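You operate a simulated robot arm through the tools that you are given. There is no shell and no other tool. Be economical: measure what you need, move in short steps, check, and stop when the job is done.

The job below is to be done with a simulated robot arm. You get a single attempt, and the scene is never put back.

TASK
On the top of the side table, set the red bowl inside the cream one.

The check looks at the end state, three seconds after you hand in, the way a careful person would. Anything else that was tipped, shoved, dropped, spilled or broken makes it a failure.

THE ROBOT
A 6-joint arm with a two-finger parallel gripper, fixed in place. Base frame: the origin is at the foot of the arm, x ahead of it, y to its left, z up; the work surface is at about z = 76. Units: cm, rad, N and s.
With the tool pointing down near the work surface it reaches from about 26 to 68 cm from the base axis. Its first joint turns from -1.152 to 1.152 rad. Payload 2.9 kg.
The tool frame sits at the grasp point between the pads (the TCP): z along the fingers, y along the line on which they close. The tips reach 3 cm beyond it. The gripper opens to 11 cm. The fingers are 2 cm wide and 1 cm thick; the gripper's body (4.8 by 11.2 cm) begins 5.5 cm behind the TCP.
Orientation is that of the tool frame in the base frame, as a unit quaternion [w, x, y, z]. With the fingers straight down and closing along the base's y, the tool's x points along the base's -x, its y along +y and its z along -z.

THE INTERFACE
- The arm moves only by the tool servo_tool. Its argument "motion" is a list of rows, each an object of numbers (a shift or turn left out is 0, a gripper value left out holds the last): "tx", "ty", "tz": the shift along the tool's x, y, z in cm; "rx", "ry", "rz": the turn, a rotation vector about the tool's x, y, z in rad. In form: [{"tx": .., "ty": .., "tz": .., "rx": .., "ry": .., "rz": ..}, ...]. A call has 1 to 10 rows; each row shifts and turns the commanded pose from where the row before left it, along the tool's axes as they then stand. "fingers" is the opening, from 0 (shut) to 1 (fully open), set as the call begins (left out, the last holds). A row lasts 0.2 s, in which the tool goes at most 5 cm and 0.15 rad; a call with a longer step from one row to the next is refused whole, and so is a gripper value outside its range. A pose out of reach is approached as far as the arm can. The call stops where the force on the tool passes 40 N (or 10 N more than at its start, if that is more) or the arm is blocked; 0.2 s more then pass. Each finger travels about 10.8 cm/s and halts on what it meets, pressing with about 39 N; the grip force reading is that of the motor and also rises with nothing between the fingers. The clock runs only during rows and for 0.2 s after the last one: add rows that do not move to give the fingers time. It gives the time, the measured TCP pose, the force on the tool (base axes), the opening and the grip force at its end, in the units of the frame above (readings bear some noise).
- Cameras (640 x 400 px; columns grow to the right, rows downward): "scene" is fixed at [6.14, 42.06, 139.11]; the picture's right is [-0.89, -0.47, 0.00], its down [-0.23, 0.43, -0.87] and it looks along [0.41, -0.77, -0.49] (base axes); focal length 363 px, centre (320, 200). "wrist" rides on the gripper at [-3.6, 0, -5.7] in the tool frame; the picture's right is [0.00, -1.00, 0.00], its down [0.97, 0.00, -0.24] and it looks along [0.24, 0.00, 0.97] (tool axes); focal length 218 px, centre (320, 200).
- get_image(camera): a new picture of that camera. The clock stands still meanwhile.
- probe_pixels(camera, pixels): for up to 12 pixels [column, row] of the newest picture of that camera ("zoom" is the newest enlarged one), the place [x, y, z] in the base frame of the surface seen there, good to about 0.2 cm. The clock stands still meanwhile.
- inspect(camera, box): a new picture of the part [left, top, right, bottom] of that camera's present view, enlarged. The clock stands still meanwhile.
- job_done(): hands the job in; it is judged then, once.

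Go step by step. Measure first, check grasps and placings, and put right what went wrong. The budget is 60 turns and 30 pictures, counting those below and the enlarged ones. Unless the task says otherwise, let go and move clear before handing in, and close with one line.

The tools are called after "Call:" as name(argument=value, ...) on one line, values as JSON. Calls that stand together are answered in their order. servo_tool: Moves the arm, as the interface text tells. Its arguments: {"type":"object","properties":{"motion":{"type":"array"},"fingers":{"type":"number"}},"required":["motion"]} The other tools are called the same way: get_image (camera) takes a picture; probe_pixels (camera, pixels) gives the place of the surface under pixels of a picture; inspect (camera, box) takes an enlarged picture of a part of a camera's view; job_done () hands the job in.

At the start:

```text
time_s: 0.0
eef_pos: [39.46, -7.28, 108.74]
ee_rot: [0.001, 0.0, 1.0, 0.0]
force: [0.2, -0.4, -0.3]
finger_gap: 11.01
grip_force: 0.0
```

scene: 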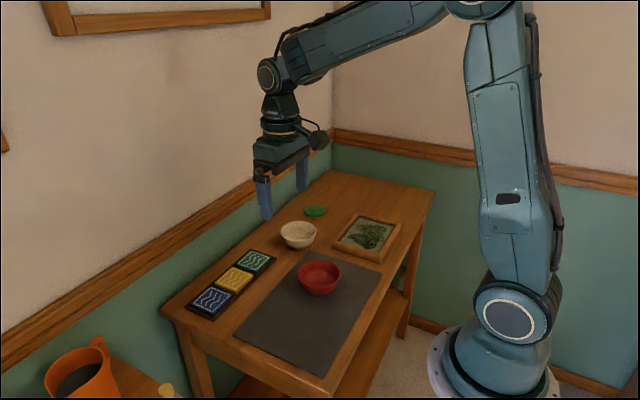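
wrist: 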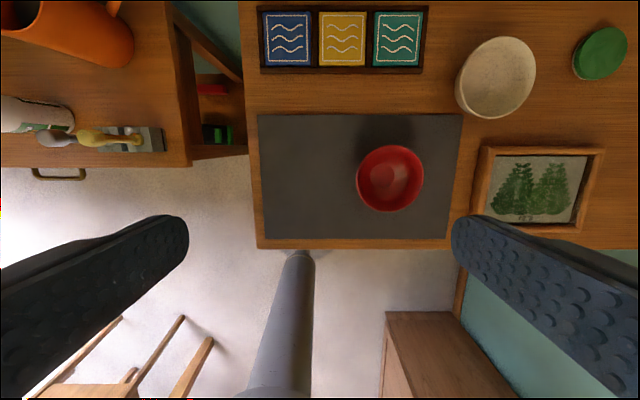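

The red bowl is at about (319,277) in the scene picture and the cream bowl at about (298,234). I'll enlarge both to measure their rims.

Call:
inspect(camera="scene", box=[260, 200, 360, 300])

Call:
probe_pixels(camera="wrist", pixels=[[391, 146], [391, 211], [357, 180], [424, 178], [393, 180], [496, 37], [490, 118], [457, 80], [535, 70], [496, 78], [330, 180], [445, 150]])

```text
4.00 times, centred on (310, 250) of scene
```

zoom: 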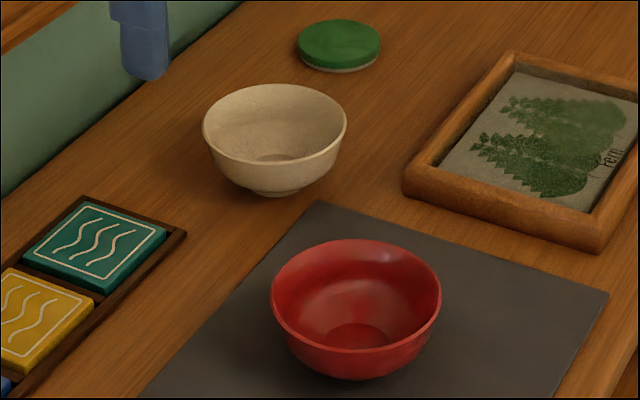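

```text
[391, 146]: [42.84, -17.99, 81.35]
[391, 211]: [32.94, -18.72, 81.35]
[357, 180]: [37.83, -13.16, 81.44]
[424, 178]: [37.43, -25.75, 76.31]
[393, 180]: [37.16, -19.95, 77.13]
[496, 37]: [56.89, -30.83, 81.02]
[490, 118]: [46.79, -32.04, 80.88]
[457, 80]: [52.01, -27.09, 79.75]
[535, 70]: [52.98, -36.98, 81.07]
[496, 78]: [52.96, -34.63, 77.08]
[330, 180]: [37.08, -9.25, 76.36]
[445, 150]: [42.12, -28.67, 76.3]
```

The red rim is near z 81.4 and about 10 cm across, and the cream one is similar. I need finer rim points for both, and the inner floor heights.

Call:
probe_pixels(camera="zoom", pixels=[[273, 295], [439, 297], [355, 347], [355, 242], [295, 258], [357, 335], [205, 128], [345, 128], [268, 162], [275, 87], [270, 157], [375, 374]])

Call:
inspect(camera="wrist", box=[340, 20, 560, 240])

```text
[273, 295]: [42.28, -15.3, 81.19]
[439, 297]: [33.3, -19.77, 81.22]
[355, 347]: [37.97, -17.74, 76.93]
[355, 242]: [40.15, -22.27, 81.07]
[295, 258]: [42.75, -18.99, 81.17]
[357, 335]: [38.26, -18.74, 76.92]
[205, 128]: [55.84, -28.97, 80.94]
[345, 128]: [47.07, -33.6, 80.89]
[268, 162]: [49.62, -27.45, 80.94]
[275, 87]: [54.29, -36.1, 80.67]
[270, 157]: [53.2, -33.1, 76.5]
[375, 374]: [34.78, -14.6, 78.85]
```

```text
1.82 times, centred on (450, 130) of wrist
```

zoom: 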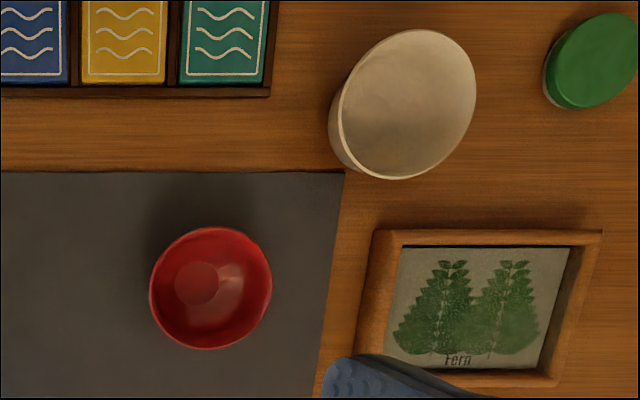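

Fitting the rims gives red at about (37.9, −18.05) with radius 5.0 at z 81.2, and cream at about (51.9, −31.6) with radius 5.0 at z 80.9. I'll hover above the red bowl with the fingers fully open and check the centring.

Call:
servo_tool(motion=[{"tx": 0.26, "ty": -1.795, "tz": 3.1}, {"tx": 0.26, "ty": -1.795, "tz": 3.1}, {"tx": 0.26, "ty": -1.795, "tz": 3.1}, {"tx": 0.26, "ty": -1.795, "tz": 3.1}, {"tx": 0.26, "ty": -1.795, "tz": 3.1}, {"tx": 0.26, "ty": -1.795, "tz": 3.1}, {}], fingers=1)

Call:
get_image(camera="wrist")

Call:
get_image(camera="scene")

```text
time_s: 1.6
eef_pos: [37.67, -18.11, 90.09]
ee_rot: [0.0, 0.0, 1.0, 0.0]
force: [-0.4, -0.2, -0.3]
finger_gap: 10.99
grip_force: 0.0
```

```text
25 pictures are left
```

wrist: 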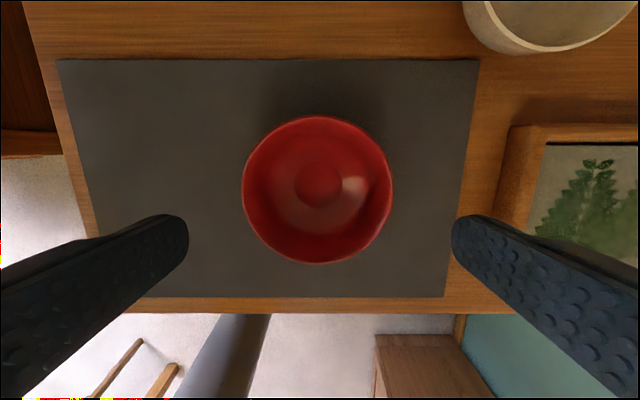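

```text
24 pictures are left
```

scene: 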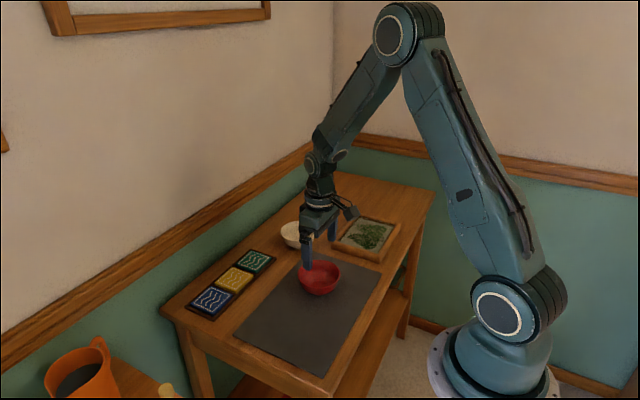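

The bowl's rim spans columns 242–393 (centre 317.5), so it is slightly toward +y of the tool. I'll probe the rim for exact values.

Call:
probe_pixels(camera="wrist", pixels=[[244, 188], [391, 188], [318, 118], [318, 261], [268, 135], [370, 135], [265, 242], [373, 242], [318, 185], [530, 48]])

```text
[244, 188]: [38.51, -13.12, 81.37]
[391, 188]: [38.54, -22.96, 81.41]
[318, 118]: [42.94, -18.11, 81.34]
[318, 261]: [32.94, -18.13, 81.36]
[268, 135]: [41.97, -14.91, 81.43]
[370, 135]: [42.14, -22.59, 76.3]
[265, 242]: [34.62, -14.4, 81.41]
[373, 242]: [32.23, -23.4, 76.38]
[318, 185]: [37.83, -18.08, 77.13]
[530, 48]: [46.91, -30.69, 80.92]
```

The red centre is (37.94, −18.04) with its rim at z 81.4. I'll shift 0.27 cm in x and descend to TCP z 83.3, which puts the tips 1.1 cm below the rim.

Call:
servo_tool(motion=[{"tx": -0.27, "ty": 0.06, "tz": 1.0}, {"tz": 2.0}, {"tz": 1.5}, {"tz": 1.2}, {"tz": 1.1}, {}], fingers=1)

Call:
get_image(camera="wrist")

```text
time_s: 3.0
eef_pos: [37.99, -18.0, 83.22]
ee_rot: [0.0, -0.001, 1.0, 0.0]
force: [0.4, -0.1, -0.1]
finger_gap: 10.97
grip_force: 0.1
```

```text
23 pictures are left
```

wrist: 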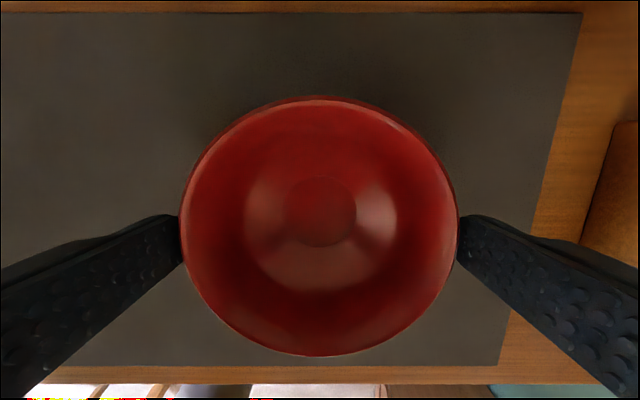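

The fingers straddle the rim at (180,240) and (459,240) with no force. I'll close on it, then lift a little.

Call:
servo_tool(motion=[{}, {}, {}], fingers=0.8)

Call:
get_image(camera="wrist")

```text
time_s: 3.8
eef_pos: [37.96, -17.99, 83.21]
ee_rot: [0.0, 0.0, 1.0, 0.0]
force: [0.0, 0.6, -0.7]
finger_gap: 10.18
grip_force: 39.0
```

```text
22 pictures are left
```

wrist: 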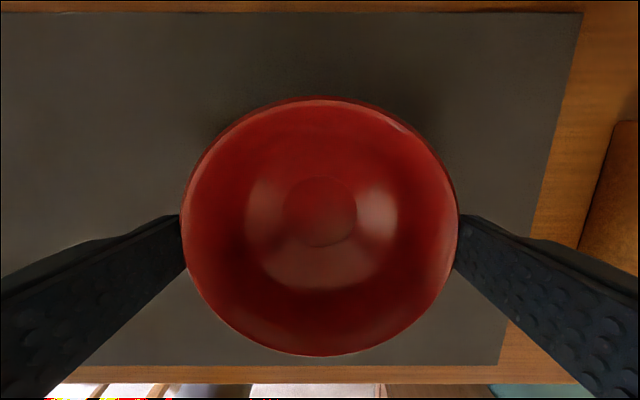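

The grip holds at a gap of 10.18 with 39 N. I'll lift gently and check.

Call:
servo_tool(motion=[{"tz": -0.5}, {"tz": -1}, {"tz": -1.5}, {"tz": -2}, {"tz": -2}, {"tz": -2}, {"tz": -1}, {}])

Call:
get_image(camera="wrist")

Call:
inspect(camera="scene", box=[240, 180, 400, 320])

```text
time_s: 5.6
eef_pos: [38.21, -18.21, 93.33]
ee_rot: [0.0, -0.001, 1.0, 0.0]
force: [0.1, 1.4, 0.6]
finger_gap: 8.8
grip_force: 0.1
```

```text
21 pictures are left
```

wrist: 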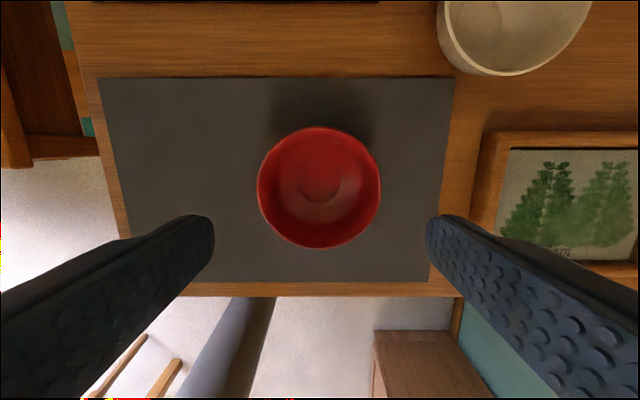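

```text
2.86 times, centred on (320, 250) of scene
```

zoom: 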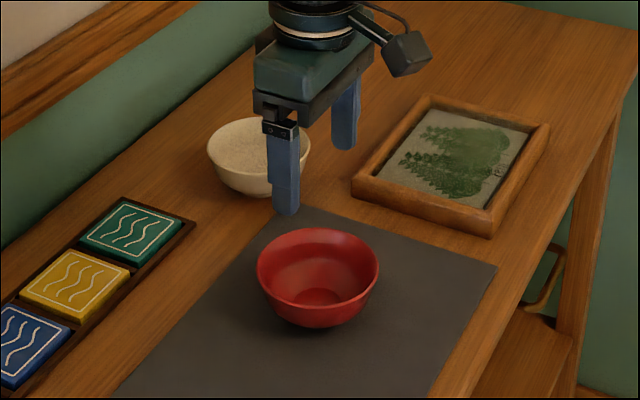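

The flared bowl slipped out of the diametral grip. It sits upright on the mat again, and nothing else moved. I'll pinch one wall instead, so I'm probing the wall profile: inside along row 187 of the wrist picture, and outside in the zoom.

Call:
probe_pixels(camera="wrist", pixels=[[259, 187], [262, 187], [266, 187], [271, 187], [278, 187], [286, 187], [296, 187], [319, 187], [378, 187], [319, 129], [319, 246], [275, 145]])

Call:
probe_pixels(camera="zoom", pixels=[[260, 275], [376, 275], [300, 303], [300, 308], [300, 313], [300, 318], [300, 323], [318, 295], [235, 180], [235, 186], [235, 192], [240, 160]])

```text
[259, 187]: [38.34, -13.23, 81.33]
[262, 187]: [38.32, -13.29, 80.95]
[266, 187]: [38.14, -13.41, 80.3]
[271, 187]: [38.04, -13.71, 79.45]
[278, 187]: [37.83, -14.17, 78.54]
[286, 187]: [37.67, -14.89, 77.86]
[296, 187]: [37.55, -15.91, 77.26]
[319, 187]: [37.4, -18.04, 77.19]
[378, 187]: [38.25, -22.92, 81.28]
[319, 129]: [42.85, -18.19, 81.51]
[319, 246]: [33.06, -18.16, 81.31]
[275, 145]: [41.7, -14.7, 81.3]
```

```text
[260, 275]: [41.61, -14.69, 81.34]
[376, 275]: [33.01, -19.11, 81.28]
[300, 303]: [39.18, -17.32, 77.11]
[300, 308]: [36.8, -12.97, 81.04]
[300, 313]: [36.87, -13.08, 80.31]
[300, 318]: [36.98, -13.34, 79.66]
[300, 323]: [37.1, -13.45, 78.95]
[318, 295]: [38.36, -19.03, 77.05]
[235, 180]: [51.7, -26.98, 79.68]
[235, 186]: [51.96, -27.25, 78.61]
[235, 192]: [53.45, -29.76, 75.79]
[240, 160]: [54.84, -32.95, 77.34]
```

The wall near the rim leans about 0.2 rad and is about 0.35 cm thick. I'll pinch the +y wall with the tool leaned 0.2 rad to match it. First comes an approach above that wall with the fingers at about 2.2 cm.

Call:
servo_tool(motion=[{"tx": 0.22, "ty": 2.04, "tz": 2.11}, {"ty": 2.04, "tz": 2.11}, {"ty": 2.04, "tz": 2.11}, {"rx": 0.1}, {"rx": 0.1}, {}], fingers=0.2)

Call:
get_image(camera="wrist")

Call:
inspect(camera="scene", box=[270, 220, 370, 310])

```text
time_s: 7.0
eef_pos: [37.88, -11.91, 87.17]
ee_rot: [0.0, 0.0, 0.995, -0.1]
force: [1.5, 0.4, -0.6]
finger_gap: 2.18
grip_force: 0.0
```

```text
19 pictures are left
```

wrist: 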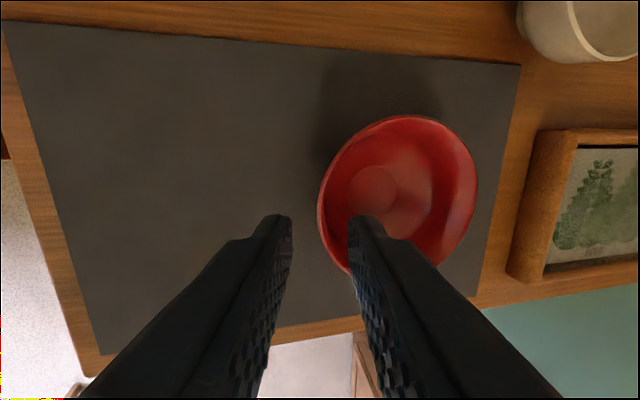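

```text
4.44 times, centred on (320, 265) of scene
```

zoom: 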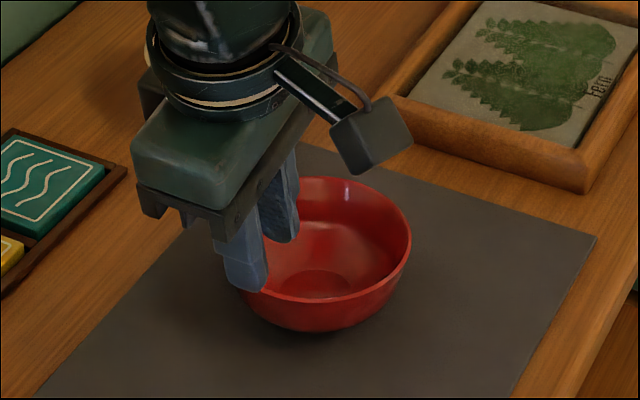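

The lean is right, and the fingers straddle the +y wall with the rim at (320,210) between them in the wrist picture. I'll descend 4 cm along the tool axis.

Call:
servo_tool(motion=[{"tz": 1.2}, {"tz": 1.2}, {"tz": 1.0}, {"tz": 0.6}, {}])

Call:
get_image(camera="wrist")

```text
time_s: 8.2
eef_pos: [37.82, -12.82, 83.16]
ee_rot: [0.0, 0.0, 0.995, -0.1]
force: [-0.3, -0.4, 0.4]
finger_gap: 2.2
grip_force: 0.0
```

```text
17 pictures are left
```

wrist: 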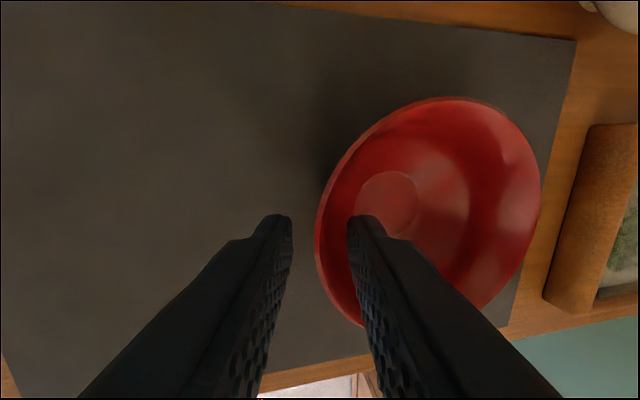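

The wall runs midway between the fingers, at about (318,230). I'm closing on it, with time for the fingers to settle.

Call:
servo_tool(motion=[{}, {}, {}, {}], fingers=0)

Call:
servo_tool(motion=[{"tz": -0.49, "ty": -0.1}, {"tz": -0.98, "ty": -0.2}, {"tz": -0.98, "ty": -0.2}, {}, {}])

Call:
inspect(camera="scene", box=[270, 220, 370, 310])

Call:
get_image(camera="wrist")

```text
time_s: 9.2
eef_pos: [37.83, -12.81, 83.16]
ee_rot: [0.001, 0.001, 0.995, -0.101]
force: [-4.8, -5.4, 13.1]
finger_gap: 0.7
grip_force: 38.1
```

```text
time_s: 10.4
eef_pos: [37.89, -12.77, 85.62]
ee_rot: [-0.001, 0.0, 0.995, -0.099]
force: [0.3, 0.4, -1.4]
finger_gap: 0.3
grip_force: 38.9
```

```text
4.44 times, centred on (320, 265) of scene
```

zoom: 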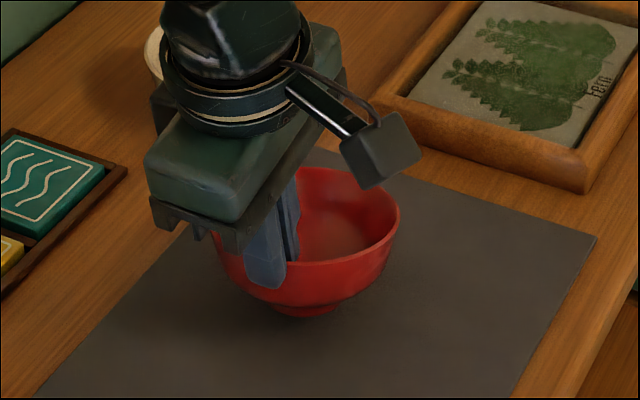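

```text
15 pictures are left
```

wrist: 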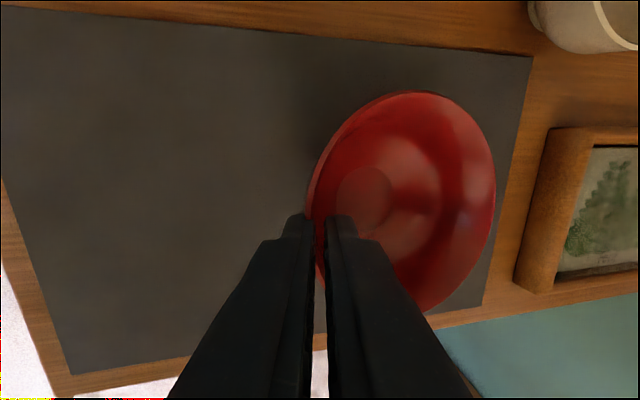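

The foot at (305,310) in the zoom is clear of the mat, so the bowl is held. I'm probing the rim to learn its tilt and how far the fingers reach below it.

Call:
probe_pixels(camera="wrist", pixels=[[493, 195], [430, 93], [420, 312], [345, 140], [310, 195], [470, 130], [365, 190]])

Call:
probe_pixels(camera="zoom", pixels=[[398, 207], [310, 263], [375, 255], [350, 176], [310, 168], [305, 314], [265, 284], [310, 285]])

```text
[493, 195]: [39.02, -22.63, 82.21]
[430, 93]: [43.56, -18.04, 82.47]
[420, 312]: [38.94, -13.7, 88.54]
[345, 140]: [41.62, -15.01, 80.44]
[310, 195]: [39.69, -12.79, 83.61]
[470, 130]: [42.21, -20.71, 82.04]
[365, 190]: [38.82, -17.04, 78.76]
```

```text
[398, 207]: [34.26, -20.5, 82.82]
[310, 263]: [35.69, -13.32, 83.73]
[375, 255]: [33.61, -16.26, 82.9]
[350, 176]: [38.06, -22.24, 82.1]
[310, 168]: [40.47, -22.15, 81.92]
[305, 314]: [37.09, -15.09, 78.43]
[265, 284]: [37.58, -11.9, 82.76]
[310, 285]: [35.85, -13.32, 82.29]
```

The bowl is held about 1.05 cm below its rim but sags about 0.165 rad on its far side (83.7 against 82.1). I'll lift slowly, then turn the tool a further 0.165 rad to level it.

Call:
servo_tool(motion=[{"tz": -0.98, "ty": -0.2}, {"tz": -0.98, "ty": -0.2}, {"tz": -0.98, "ty": -0.2}, {"tz": -0.98, "ty": -0.2}, {"rx": 0.05}, {"rx": 0.06}, {"rx": 0.055}, {}, {}])

Call:
get_image(camera="wrist")

Call:
inspect(camera="scene", box=[270, 210, 370, 300])

```text
time_s: 12.4
eef_pos: [37.93, -12.67, 89.57]
ee_rot: [-0.001, 0.0, 0.984, -0.181]
force: [-0.1, -0.5, -0.6]
finger_gap: 0.29
grip_force: 39.6
```

```text
14 pictures are left
```

wrist: 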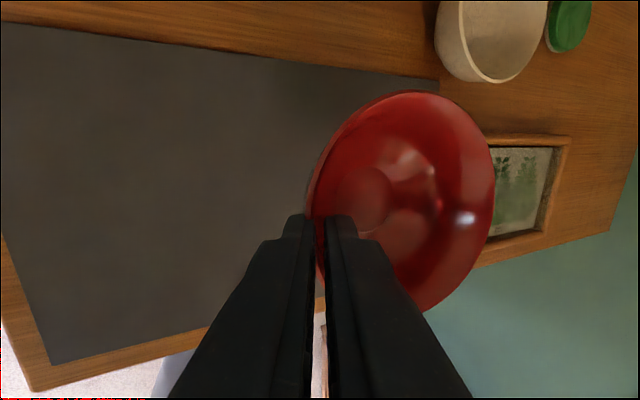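

```text
4.44 times, centred on (320, 255) of scene
```

zoom: 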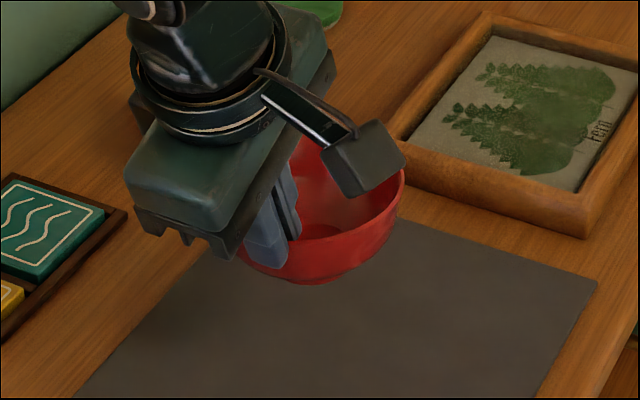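

The bowl looks the same in the wrist view (rim still 493 at right, 93 at top), so the grip is stable. I'll check that it is level, and where its centre and the cream rim are.

Call:
probe_pixels(camera="wrist", pixels=[[493, 195], [415, 93], [435, 303], [345, 140], [470, 130], [365, 190], [400, 190], [481, 79], [436, 40], [546, 25], [520, 70], [493, 10]])

Call:
probe_pixels(camera="zoom", pixels=[[402, 177], [320, 250], [375, 232], [312, 145], [305, 282], [345, 278]])

```text
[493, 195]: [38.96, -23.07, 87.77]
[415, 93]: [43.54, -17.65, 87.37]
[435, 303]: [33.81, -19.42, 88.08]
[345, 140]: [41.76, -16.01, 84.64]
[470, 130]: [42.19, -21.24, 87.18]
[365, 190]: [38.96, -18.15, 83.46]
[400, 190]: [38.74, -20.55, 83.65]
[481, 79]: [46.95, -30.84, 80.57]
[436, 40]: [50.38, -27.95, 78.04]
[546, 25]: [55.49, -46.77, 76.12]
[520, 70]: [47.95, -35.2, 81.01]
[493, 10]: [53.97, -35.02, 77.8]
```

```text
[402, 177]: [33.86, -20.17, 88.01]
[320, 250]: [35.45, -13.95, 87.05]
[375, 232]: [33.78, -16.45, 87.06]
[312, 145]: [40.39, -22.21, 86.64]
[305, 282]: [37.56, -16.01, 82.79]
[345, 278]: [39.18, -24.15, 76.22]
```

The red rim is level along y, but its −x side is about 0.7 cm high, so I'll correct with ry −0.07. Its centre will then be near (38.8, −18.1), against the cream's (51.9, −31.9). I'll carry it over at z +2.

Call:
servo_tool(motion=[{"tx": -1.456, "ty": -1.511, "tz": 0.34}, {"tx": -1.456, "ty": -1.511, "tz": 0.34}, {"tx": -1.456, "ty": -1.511, "tz": 0.34}, {"tx": -1.456, "ty": -1.511, "tz": 0.34}, {"tx": -1.456, "ty": -1.511, "tz": 0.34}, {"tx": -1.456, "ty": -1.511, "tz": 0.34}, {"tx": -1.456, "ty": -1.511, "tz": 0.34}, {"tx": -1.456, "ty": -1.511, "tz": 0.34}, {"tx": -1.456, "ty": -1.511, "tz": 0.34}, {"ry": -0.07}])

Call:
servo_tool(motion=[{}, {}])

Call:
get_image(camera="wrist")

Call:
inspect(camera="scene", box=[250, 180, 350, 270])

```text
time_s: 14.6
eef_pos: [51.16, -26.32, 91.5]
ee_rot: [0.035, -0.006, 0.983, -0.183]
force: [0.5, -0.3, 0.1]
finger_gap: 0.27
grip_force: 38.6
```

```text
time_s: 15.2
eef_pos: [51.05, -26.44, 91.47]
ee_rot: [0.034, -0.006, 0.983, -0.182]
force: [0.3, -0.2, -1.2]
finger_gap: 0.31
grip_force: 38.9
```

```text
12 pictures are left
```

wrist: 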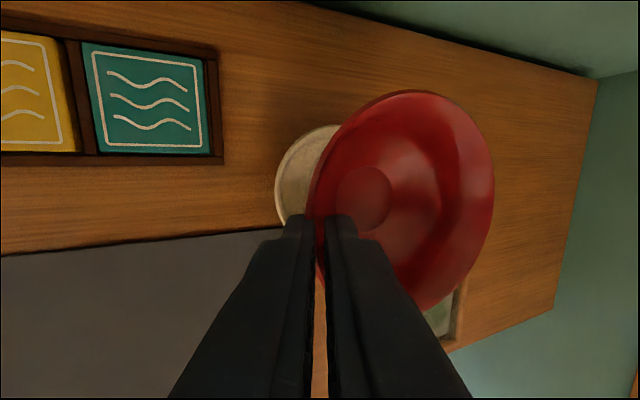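

```text
4.44 times, centred on (300, 225) of scene
```

zoom: 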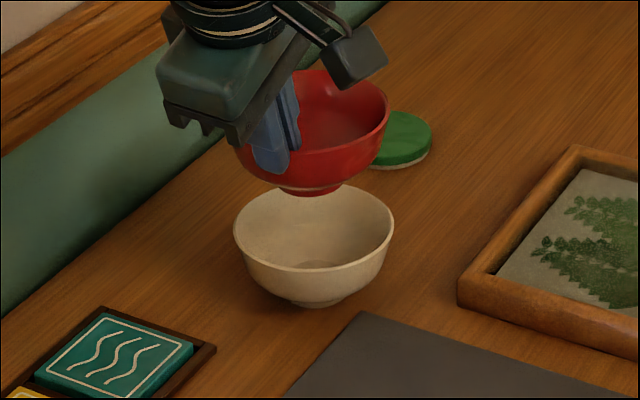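

The red bowl hovers over the cream one. I'll measure both rims now to centre it.

Call:
probe_pixels(camera="zoom", pixels=[[387, 112], [340, 147], [375, 132], [375, 83], [308, 193], [338, 187], [285, 188], [236, 228], [392, 225], [315, 268], [365, 256], [255, 255]])

Call:
probe_pixels(camera="wrist", pixels=[[493, 195], [415, 93], [435, 303], [470, 130], [478, 245], [460, 112], [278, 180], [300, 137], [330, 126]])

```text
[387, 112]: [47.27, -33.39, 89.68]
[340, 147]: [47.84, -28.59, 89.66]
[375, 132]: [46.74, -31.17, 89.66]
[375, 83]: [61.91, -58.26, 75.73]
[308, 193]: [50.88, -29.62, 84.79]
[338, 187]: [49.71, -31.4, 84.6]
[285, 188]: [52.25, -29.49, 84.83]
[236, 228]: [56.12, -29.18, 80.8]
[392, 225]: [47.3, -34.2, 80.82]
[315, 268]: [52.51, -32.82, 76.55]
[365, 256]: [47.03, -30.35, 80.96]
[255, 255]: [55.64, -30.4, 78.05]
```

```text
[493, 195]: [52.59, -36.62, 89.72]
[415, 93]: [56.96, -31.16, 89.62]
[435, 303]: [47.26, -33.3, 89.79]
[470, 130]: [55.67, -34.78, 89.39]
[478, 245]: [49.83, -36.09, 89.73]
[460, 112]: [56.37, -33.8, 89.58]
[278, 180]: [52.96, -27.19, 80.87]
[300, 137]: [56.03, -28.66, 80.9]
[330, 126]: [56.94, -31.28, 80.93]
```

Red is level (rim z about 89.66) with its centre at (51.9, −31.6), and cream is at about (51.9, −31.95). I'll shift −0.33 in y and lower 5.5 cm, which stays above the expected seating height.

Call:
servo_tool(motion=[{"tx": 0.008, "ty": -0.31, "tz": 0.118}, {"tx": 0.0715, "ty": 0.393, "tz": 1.025}, {"tx": 0.0715, "ty": 0.393, "tz": 1.025}, {"tx": 0.0715, "ty": 0.393, "tz": 1.025}, {"tx": 0.0715, "ty": 0.393, "tz": 1.025}, {"tx": 0.0715, "ty": 0.393, "tz": 1.025}, {}, {}])

Call:
inspect(camera="scene", box=[250, 190, 350, 270])

```text
time_s: 17.0
eef_pos: [51.1, -26.86, 86.02]
ee_rot: [0.034, -0.006, 0.983, -0.182]
force: [-0.5, -0.2, -0.9]
finger_gap: 0.26
grip_force: 38.5
```

```text
5.00 times, centred on (300, 230) of scene
```

zoom: 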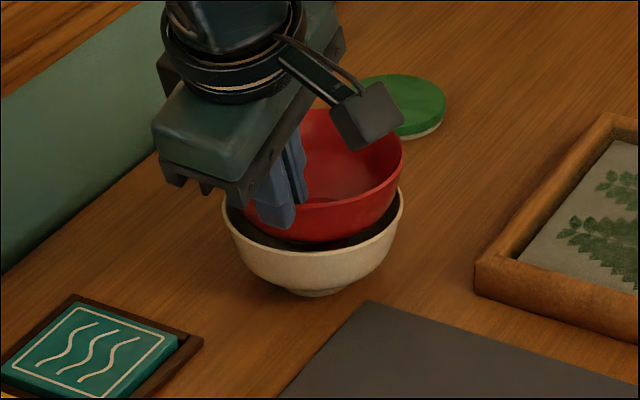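

The red bowl is inside the cream rim with no contact force. I'll lower a further 1.2 cm in 0.2 cm steps.

Call:
servo_tool(motion=[{"tx": 0.013, "ty": 0.071, "tz": 0.186}, {"tx": 0.013, "ty": 0.071, "tz": 0.186}, {"tx": 0.013, "ty": 0.071, "tz": 0.186}, {"tx": 0.013, "ty": 0.071, "tz": 0.186}, {"tx": 0.013, "ty": 0.071, "tz": 0.186}, {"tx": 0.013, "ty": 0.071, "tz": 0.186}, {}])

Call:
inspect(camera="scene", box=[250, 190, 350, 270])

```text
time_s: 18.6
eef_pos: [51.08, -26.7, 84.94]
ee_rot: [0.035, -0.006, 0.983, -0.181]
force: [-0.2, 1.1, -1.4]
finger_gap: 0.29
grip_force: 39.1
```

```text
5.00 times, centred on (300, 230) of scene
```

zoom: 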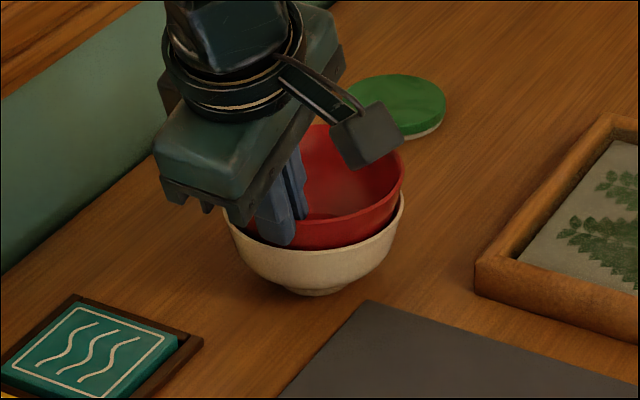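

There's still only about 1 N on the tool. I'll check the rim heights and the clearance of the outer fingertip at (280,243) from the cream rim.

Call:
probe_pixels(camera="zoom", pixels=[[280, 241], [290, 240], [402, 178], [330, 219], [380, 200], [330, 252], [265, 245], [390, 225], [335, 127], [232, 228]])

Call:
get_image(camera="wrist")

```text
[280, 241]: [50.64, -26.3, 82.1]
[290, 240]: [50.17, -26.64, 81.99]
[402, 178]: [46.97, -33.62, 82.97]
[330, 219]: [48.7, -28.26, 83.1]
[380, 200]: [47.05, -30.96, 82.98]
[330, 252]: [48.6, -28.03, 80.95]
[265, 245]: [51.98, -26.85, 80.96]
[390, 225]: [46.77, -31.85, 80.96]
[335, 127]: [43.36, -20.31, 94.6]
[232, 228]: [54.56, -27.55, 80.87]
```

```text
8 pictures are left
```

wrist: 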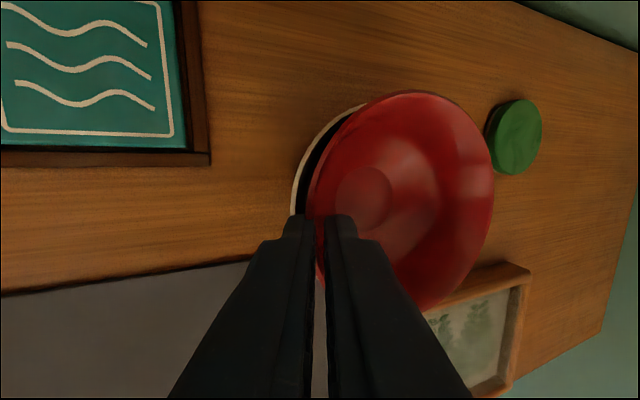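

The red rim is at 83.0, the fingertip lowest at about 81.8 and the cream rim at 80.95. I'll lower 0.5 cm more in small steps with a +0.12 y correction.

Call:
servo_tool(motion=[{"ty": 0.112, "tz": -0.043}, {"tx": 0.0085, "ty": 0.046, "tz": 0.121}, {"tx": 0.0085, "ty": 0.046, "tz": 0.121}, {"tx": 0.0085, "ty": 0.046, "tz": 0.121}, {"tx": 0.0085, "ty": 0.046, "tz": 0.121}, {}])

Call:
inspect(camera="scene", box=[260, 200, 340, 260])

```text
time_s: 20.0
eef_pos: [51.1, -26.69, 84.48]
ee_rot: [0.037, -0.007, 0.983, -0.182]
force: [-5.6, 11.1, 30.2]
finger_gap: 0.29
grip_force: 38.6
```

```text
6.67 times, centred on (300, 230) of scene
```

zoom: 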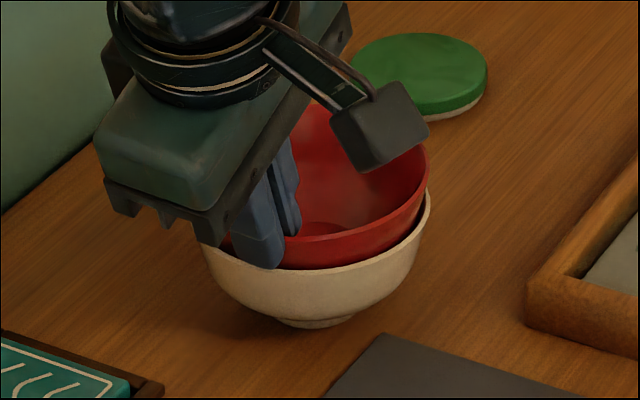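

Contact now: 30 N upward, so the bowl is seating. I'll back off 0.1 cm to unload before releasing.

Call:
servo_tool(motion=[{"tx": -0.0065, "ty": -0.035, "tz": -0.093}, {}])

Call:
get_image(camera="wrist")

Call:
probe_pixels(camera="zoom", pixels=[[427, 165], [320, 239], [395, 212], [258, 265], [275, 262], [330, 271], [430, 195], [205, 250], [345, 323], [310, 105]])

```text
time_s: 20.6
eef_pos: [51.2, -26.74, 84.5]
ee_rot: [0.036, -0.007, 0.982, -0.183]
force: [-1.7, 7.8, 26.3]
finger_gap: 0.29
grip_force: 39.2
```

```text
6 pictures are left
```

wrist: 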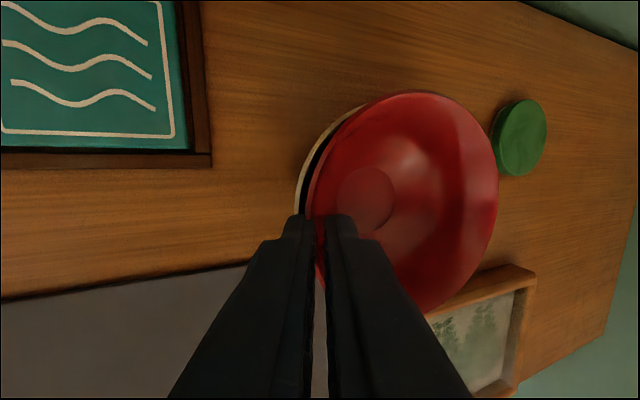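

```text
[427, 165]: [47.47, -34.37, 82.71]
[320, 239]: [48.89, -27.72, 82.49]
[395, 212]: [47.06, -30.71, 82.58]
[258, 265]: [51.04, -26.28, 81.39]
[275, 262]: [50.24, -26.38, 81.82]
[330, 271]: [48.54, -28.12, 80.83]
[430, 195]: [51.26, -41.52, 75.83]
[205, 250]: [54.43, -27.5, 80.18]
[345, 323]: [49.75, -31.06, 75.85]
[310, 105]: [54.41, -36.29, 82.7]
```

The red rim is level at z 82.5–82.7, about 1.7 cm above the cream rim, as expected when nested. I'll ease up another 0.12 cm to shed the load.

Call:
servo_tool(motion=[{"tx": -0.004, "ty": -0.021, "tz": -0.056}, {"tx": -0.004, "ty": -0.021, "tz": -0.056}, {}])

```text
time_s: 21.4
eef_pos: [50.97, -26.6, 84.43]
ee_rot: [0.035, -0.007, 0.983, -0.181]
force: [6.4, 1.3, 10.2]
finger_gap: 0.29
grip_force: 39.0
```

The load has fallen to about 10 N. One more small ease, then I'll open slightly (to about 1.3 cm).

Call:
servo_tool(motion=[{"tx": -0.003, "ty": -0.018, "tz": -0.047}, {}])

Call:
servo_tool(motion=[{}, {}, {}], fingers=0.13)

Call:
inspect(camera="scene", box=[260, 200, 340, 260])

```text
time_s: 22.0
eef_pos: [50.95, -26.74, 84.45]
ee_rot: [0.033, -0.006, 0.983, -0.18]
force: [5.2, 1.1, 6.3]
finger_gap: 0.3
grip_force: 38.6
```

```text
time_s: 22.8
eef_pos: [50.94, -26.79, 84.58]
ee_rot: [0.034, -0.005, 0.983, -0.18]
force: [-0.3, -0.3, 0.3]
finger_gap: 1.41
grip_force: 0.0
```

```text
6.67 times, centred on (300, 230) of scene
```

zoom: 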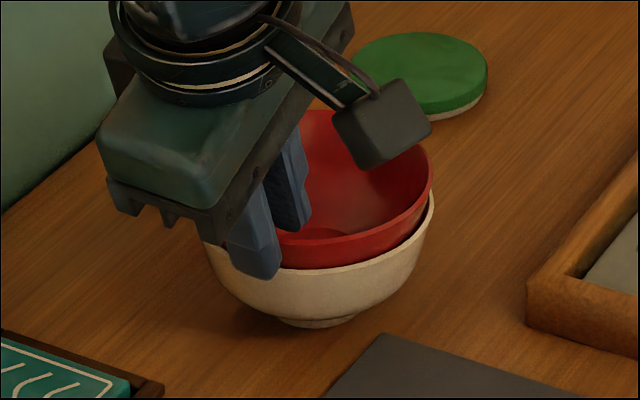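

It's released with zero force, and the red bowl sits nested. I'll retreat along the wall direction in small steps, then upward.

Call:
servo_tool(motion=[{"tx": -0.03, "ty": -0.08, "tz": -0.49}, {"tx": -0.03, "ty": -0.08, "tz": -0.49}, {"tx": -0.03, "ty": -0.08, "tz": -0.49}, {"tx": -0.06, "ty": -0.16, "tz": -0.99}, {"tz": -2}, {"tz": -3}, {"tz": -3}, {"tz": -3}, {}])

Call:
inspect(camera="scene", box=[240, 180, 360, 280])

Call:
get_image(camera="wrist")

```text
time_s: 24.8
eef_pos: [50.48, -22.54, 97.24]
ee_rot: [0.034, -0.007, 0.983, -0.181]
force: [-1.2, -0.6, 0.2]
finger_gap: 1.46
grip_force: 0.2
```

```text
4.00 times, centred on (300, 230) of scene
```

zoom: 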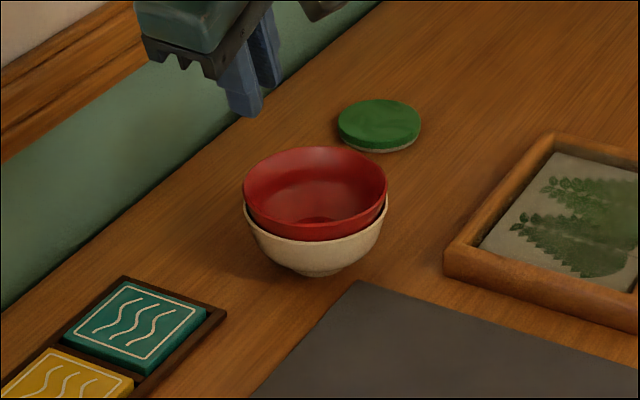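

```text
3 pictures are left
```

wrist: 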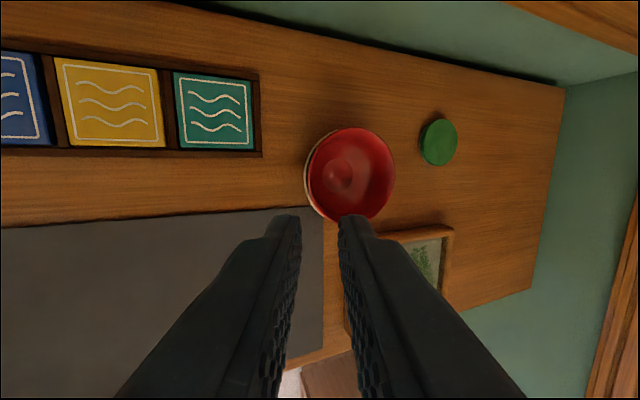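

The red bowl rests nested in the cream one and the gripper is clear. One last check that the rim is level.

Call:
probe_pixels(camera="zoom", pixels=[[245, 190], [385, 185], [315, 226], [318, 148], [315, 240], [315, 274]])

```text
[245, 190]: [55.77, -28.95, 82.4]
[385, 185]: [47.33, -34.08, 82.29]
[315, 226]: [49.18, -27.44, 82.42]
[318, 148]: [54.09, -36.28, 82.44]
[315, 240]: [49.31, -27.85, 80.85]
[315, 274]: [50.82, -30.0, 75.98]
```

The red rim is level at z 82.3–82.4 all round, centred on the cream bowl, and nothing else has moved. I'm handing in.

Call:
job_done()

```text
The job is handed in.
```

The red bowl is sitting level inside the cream bowl on the side table, the gripper is clear, and nothing else was disturbed.
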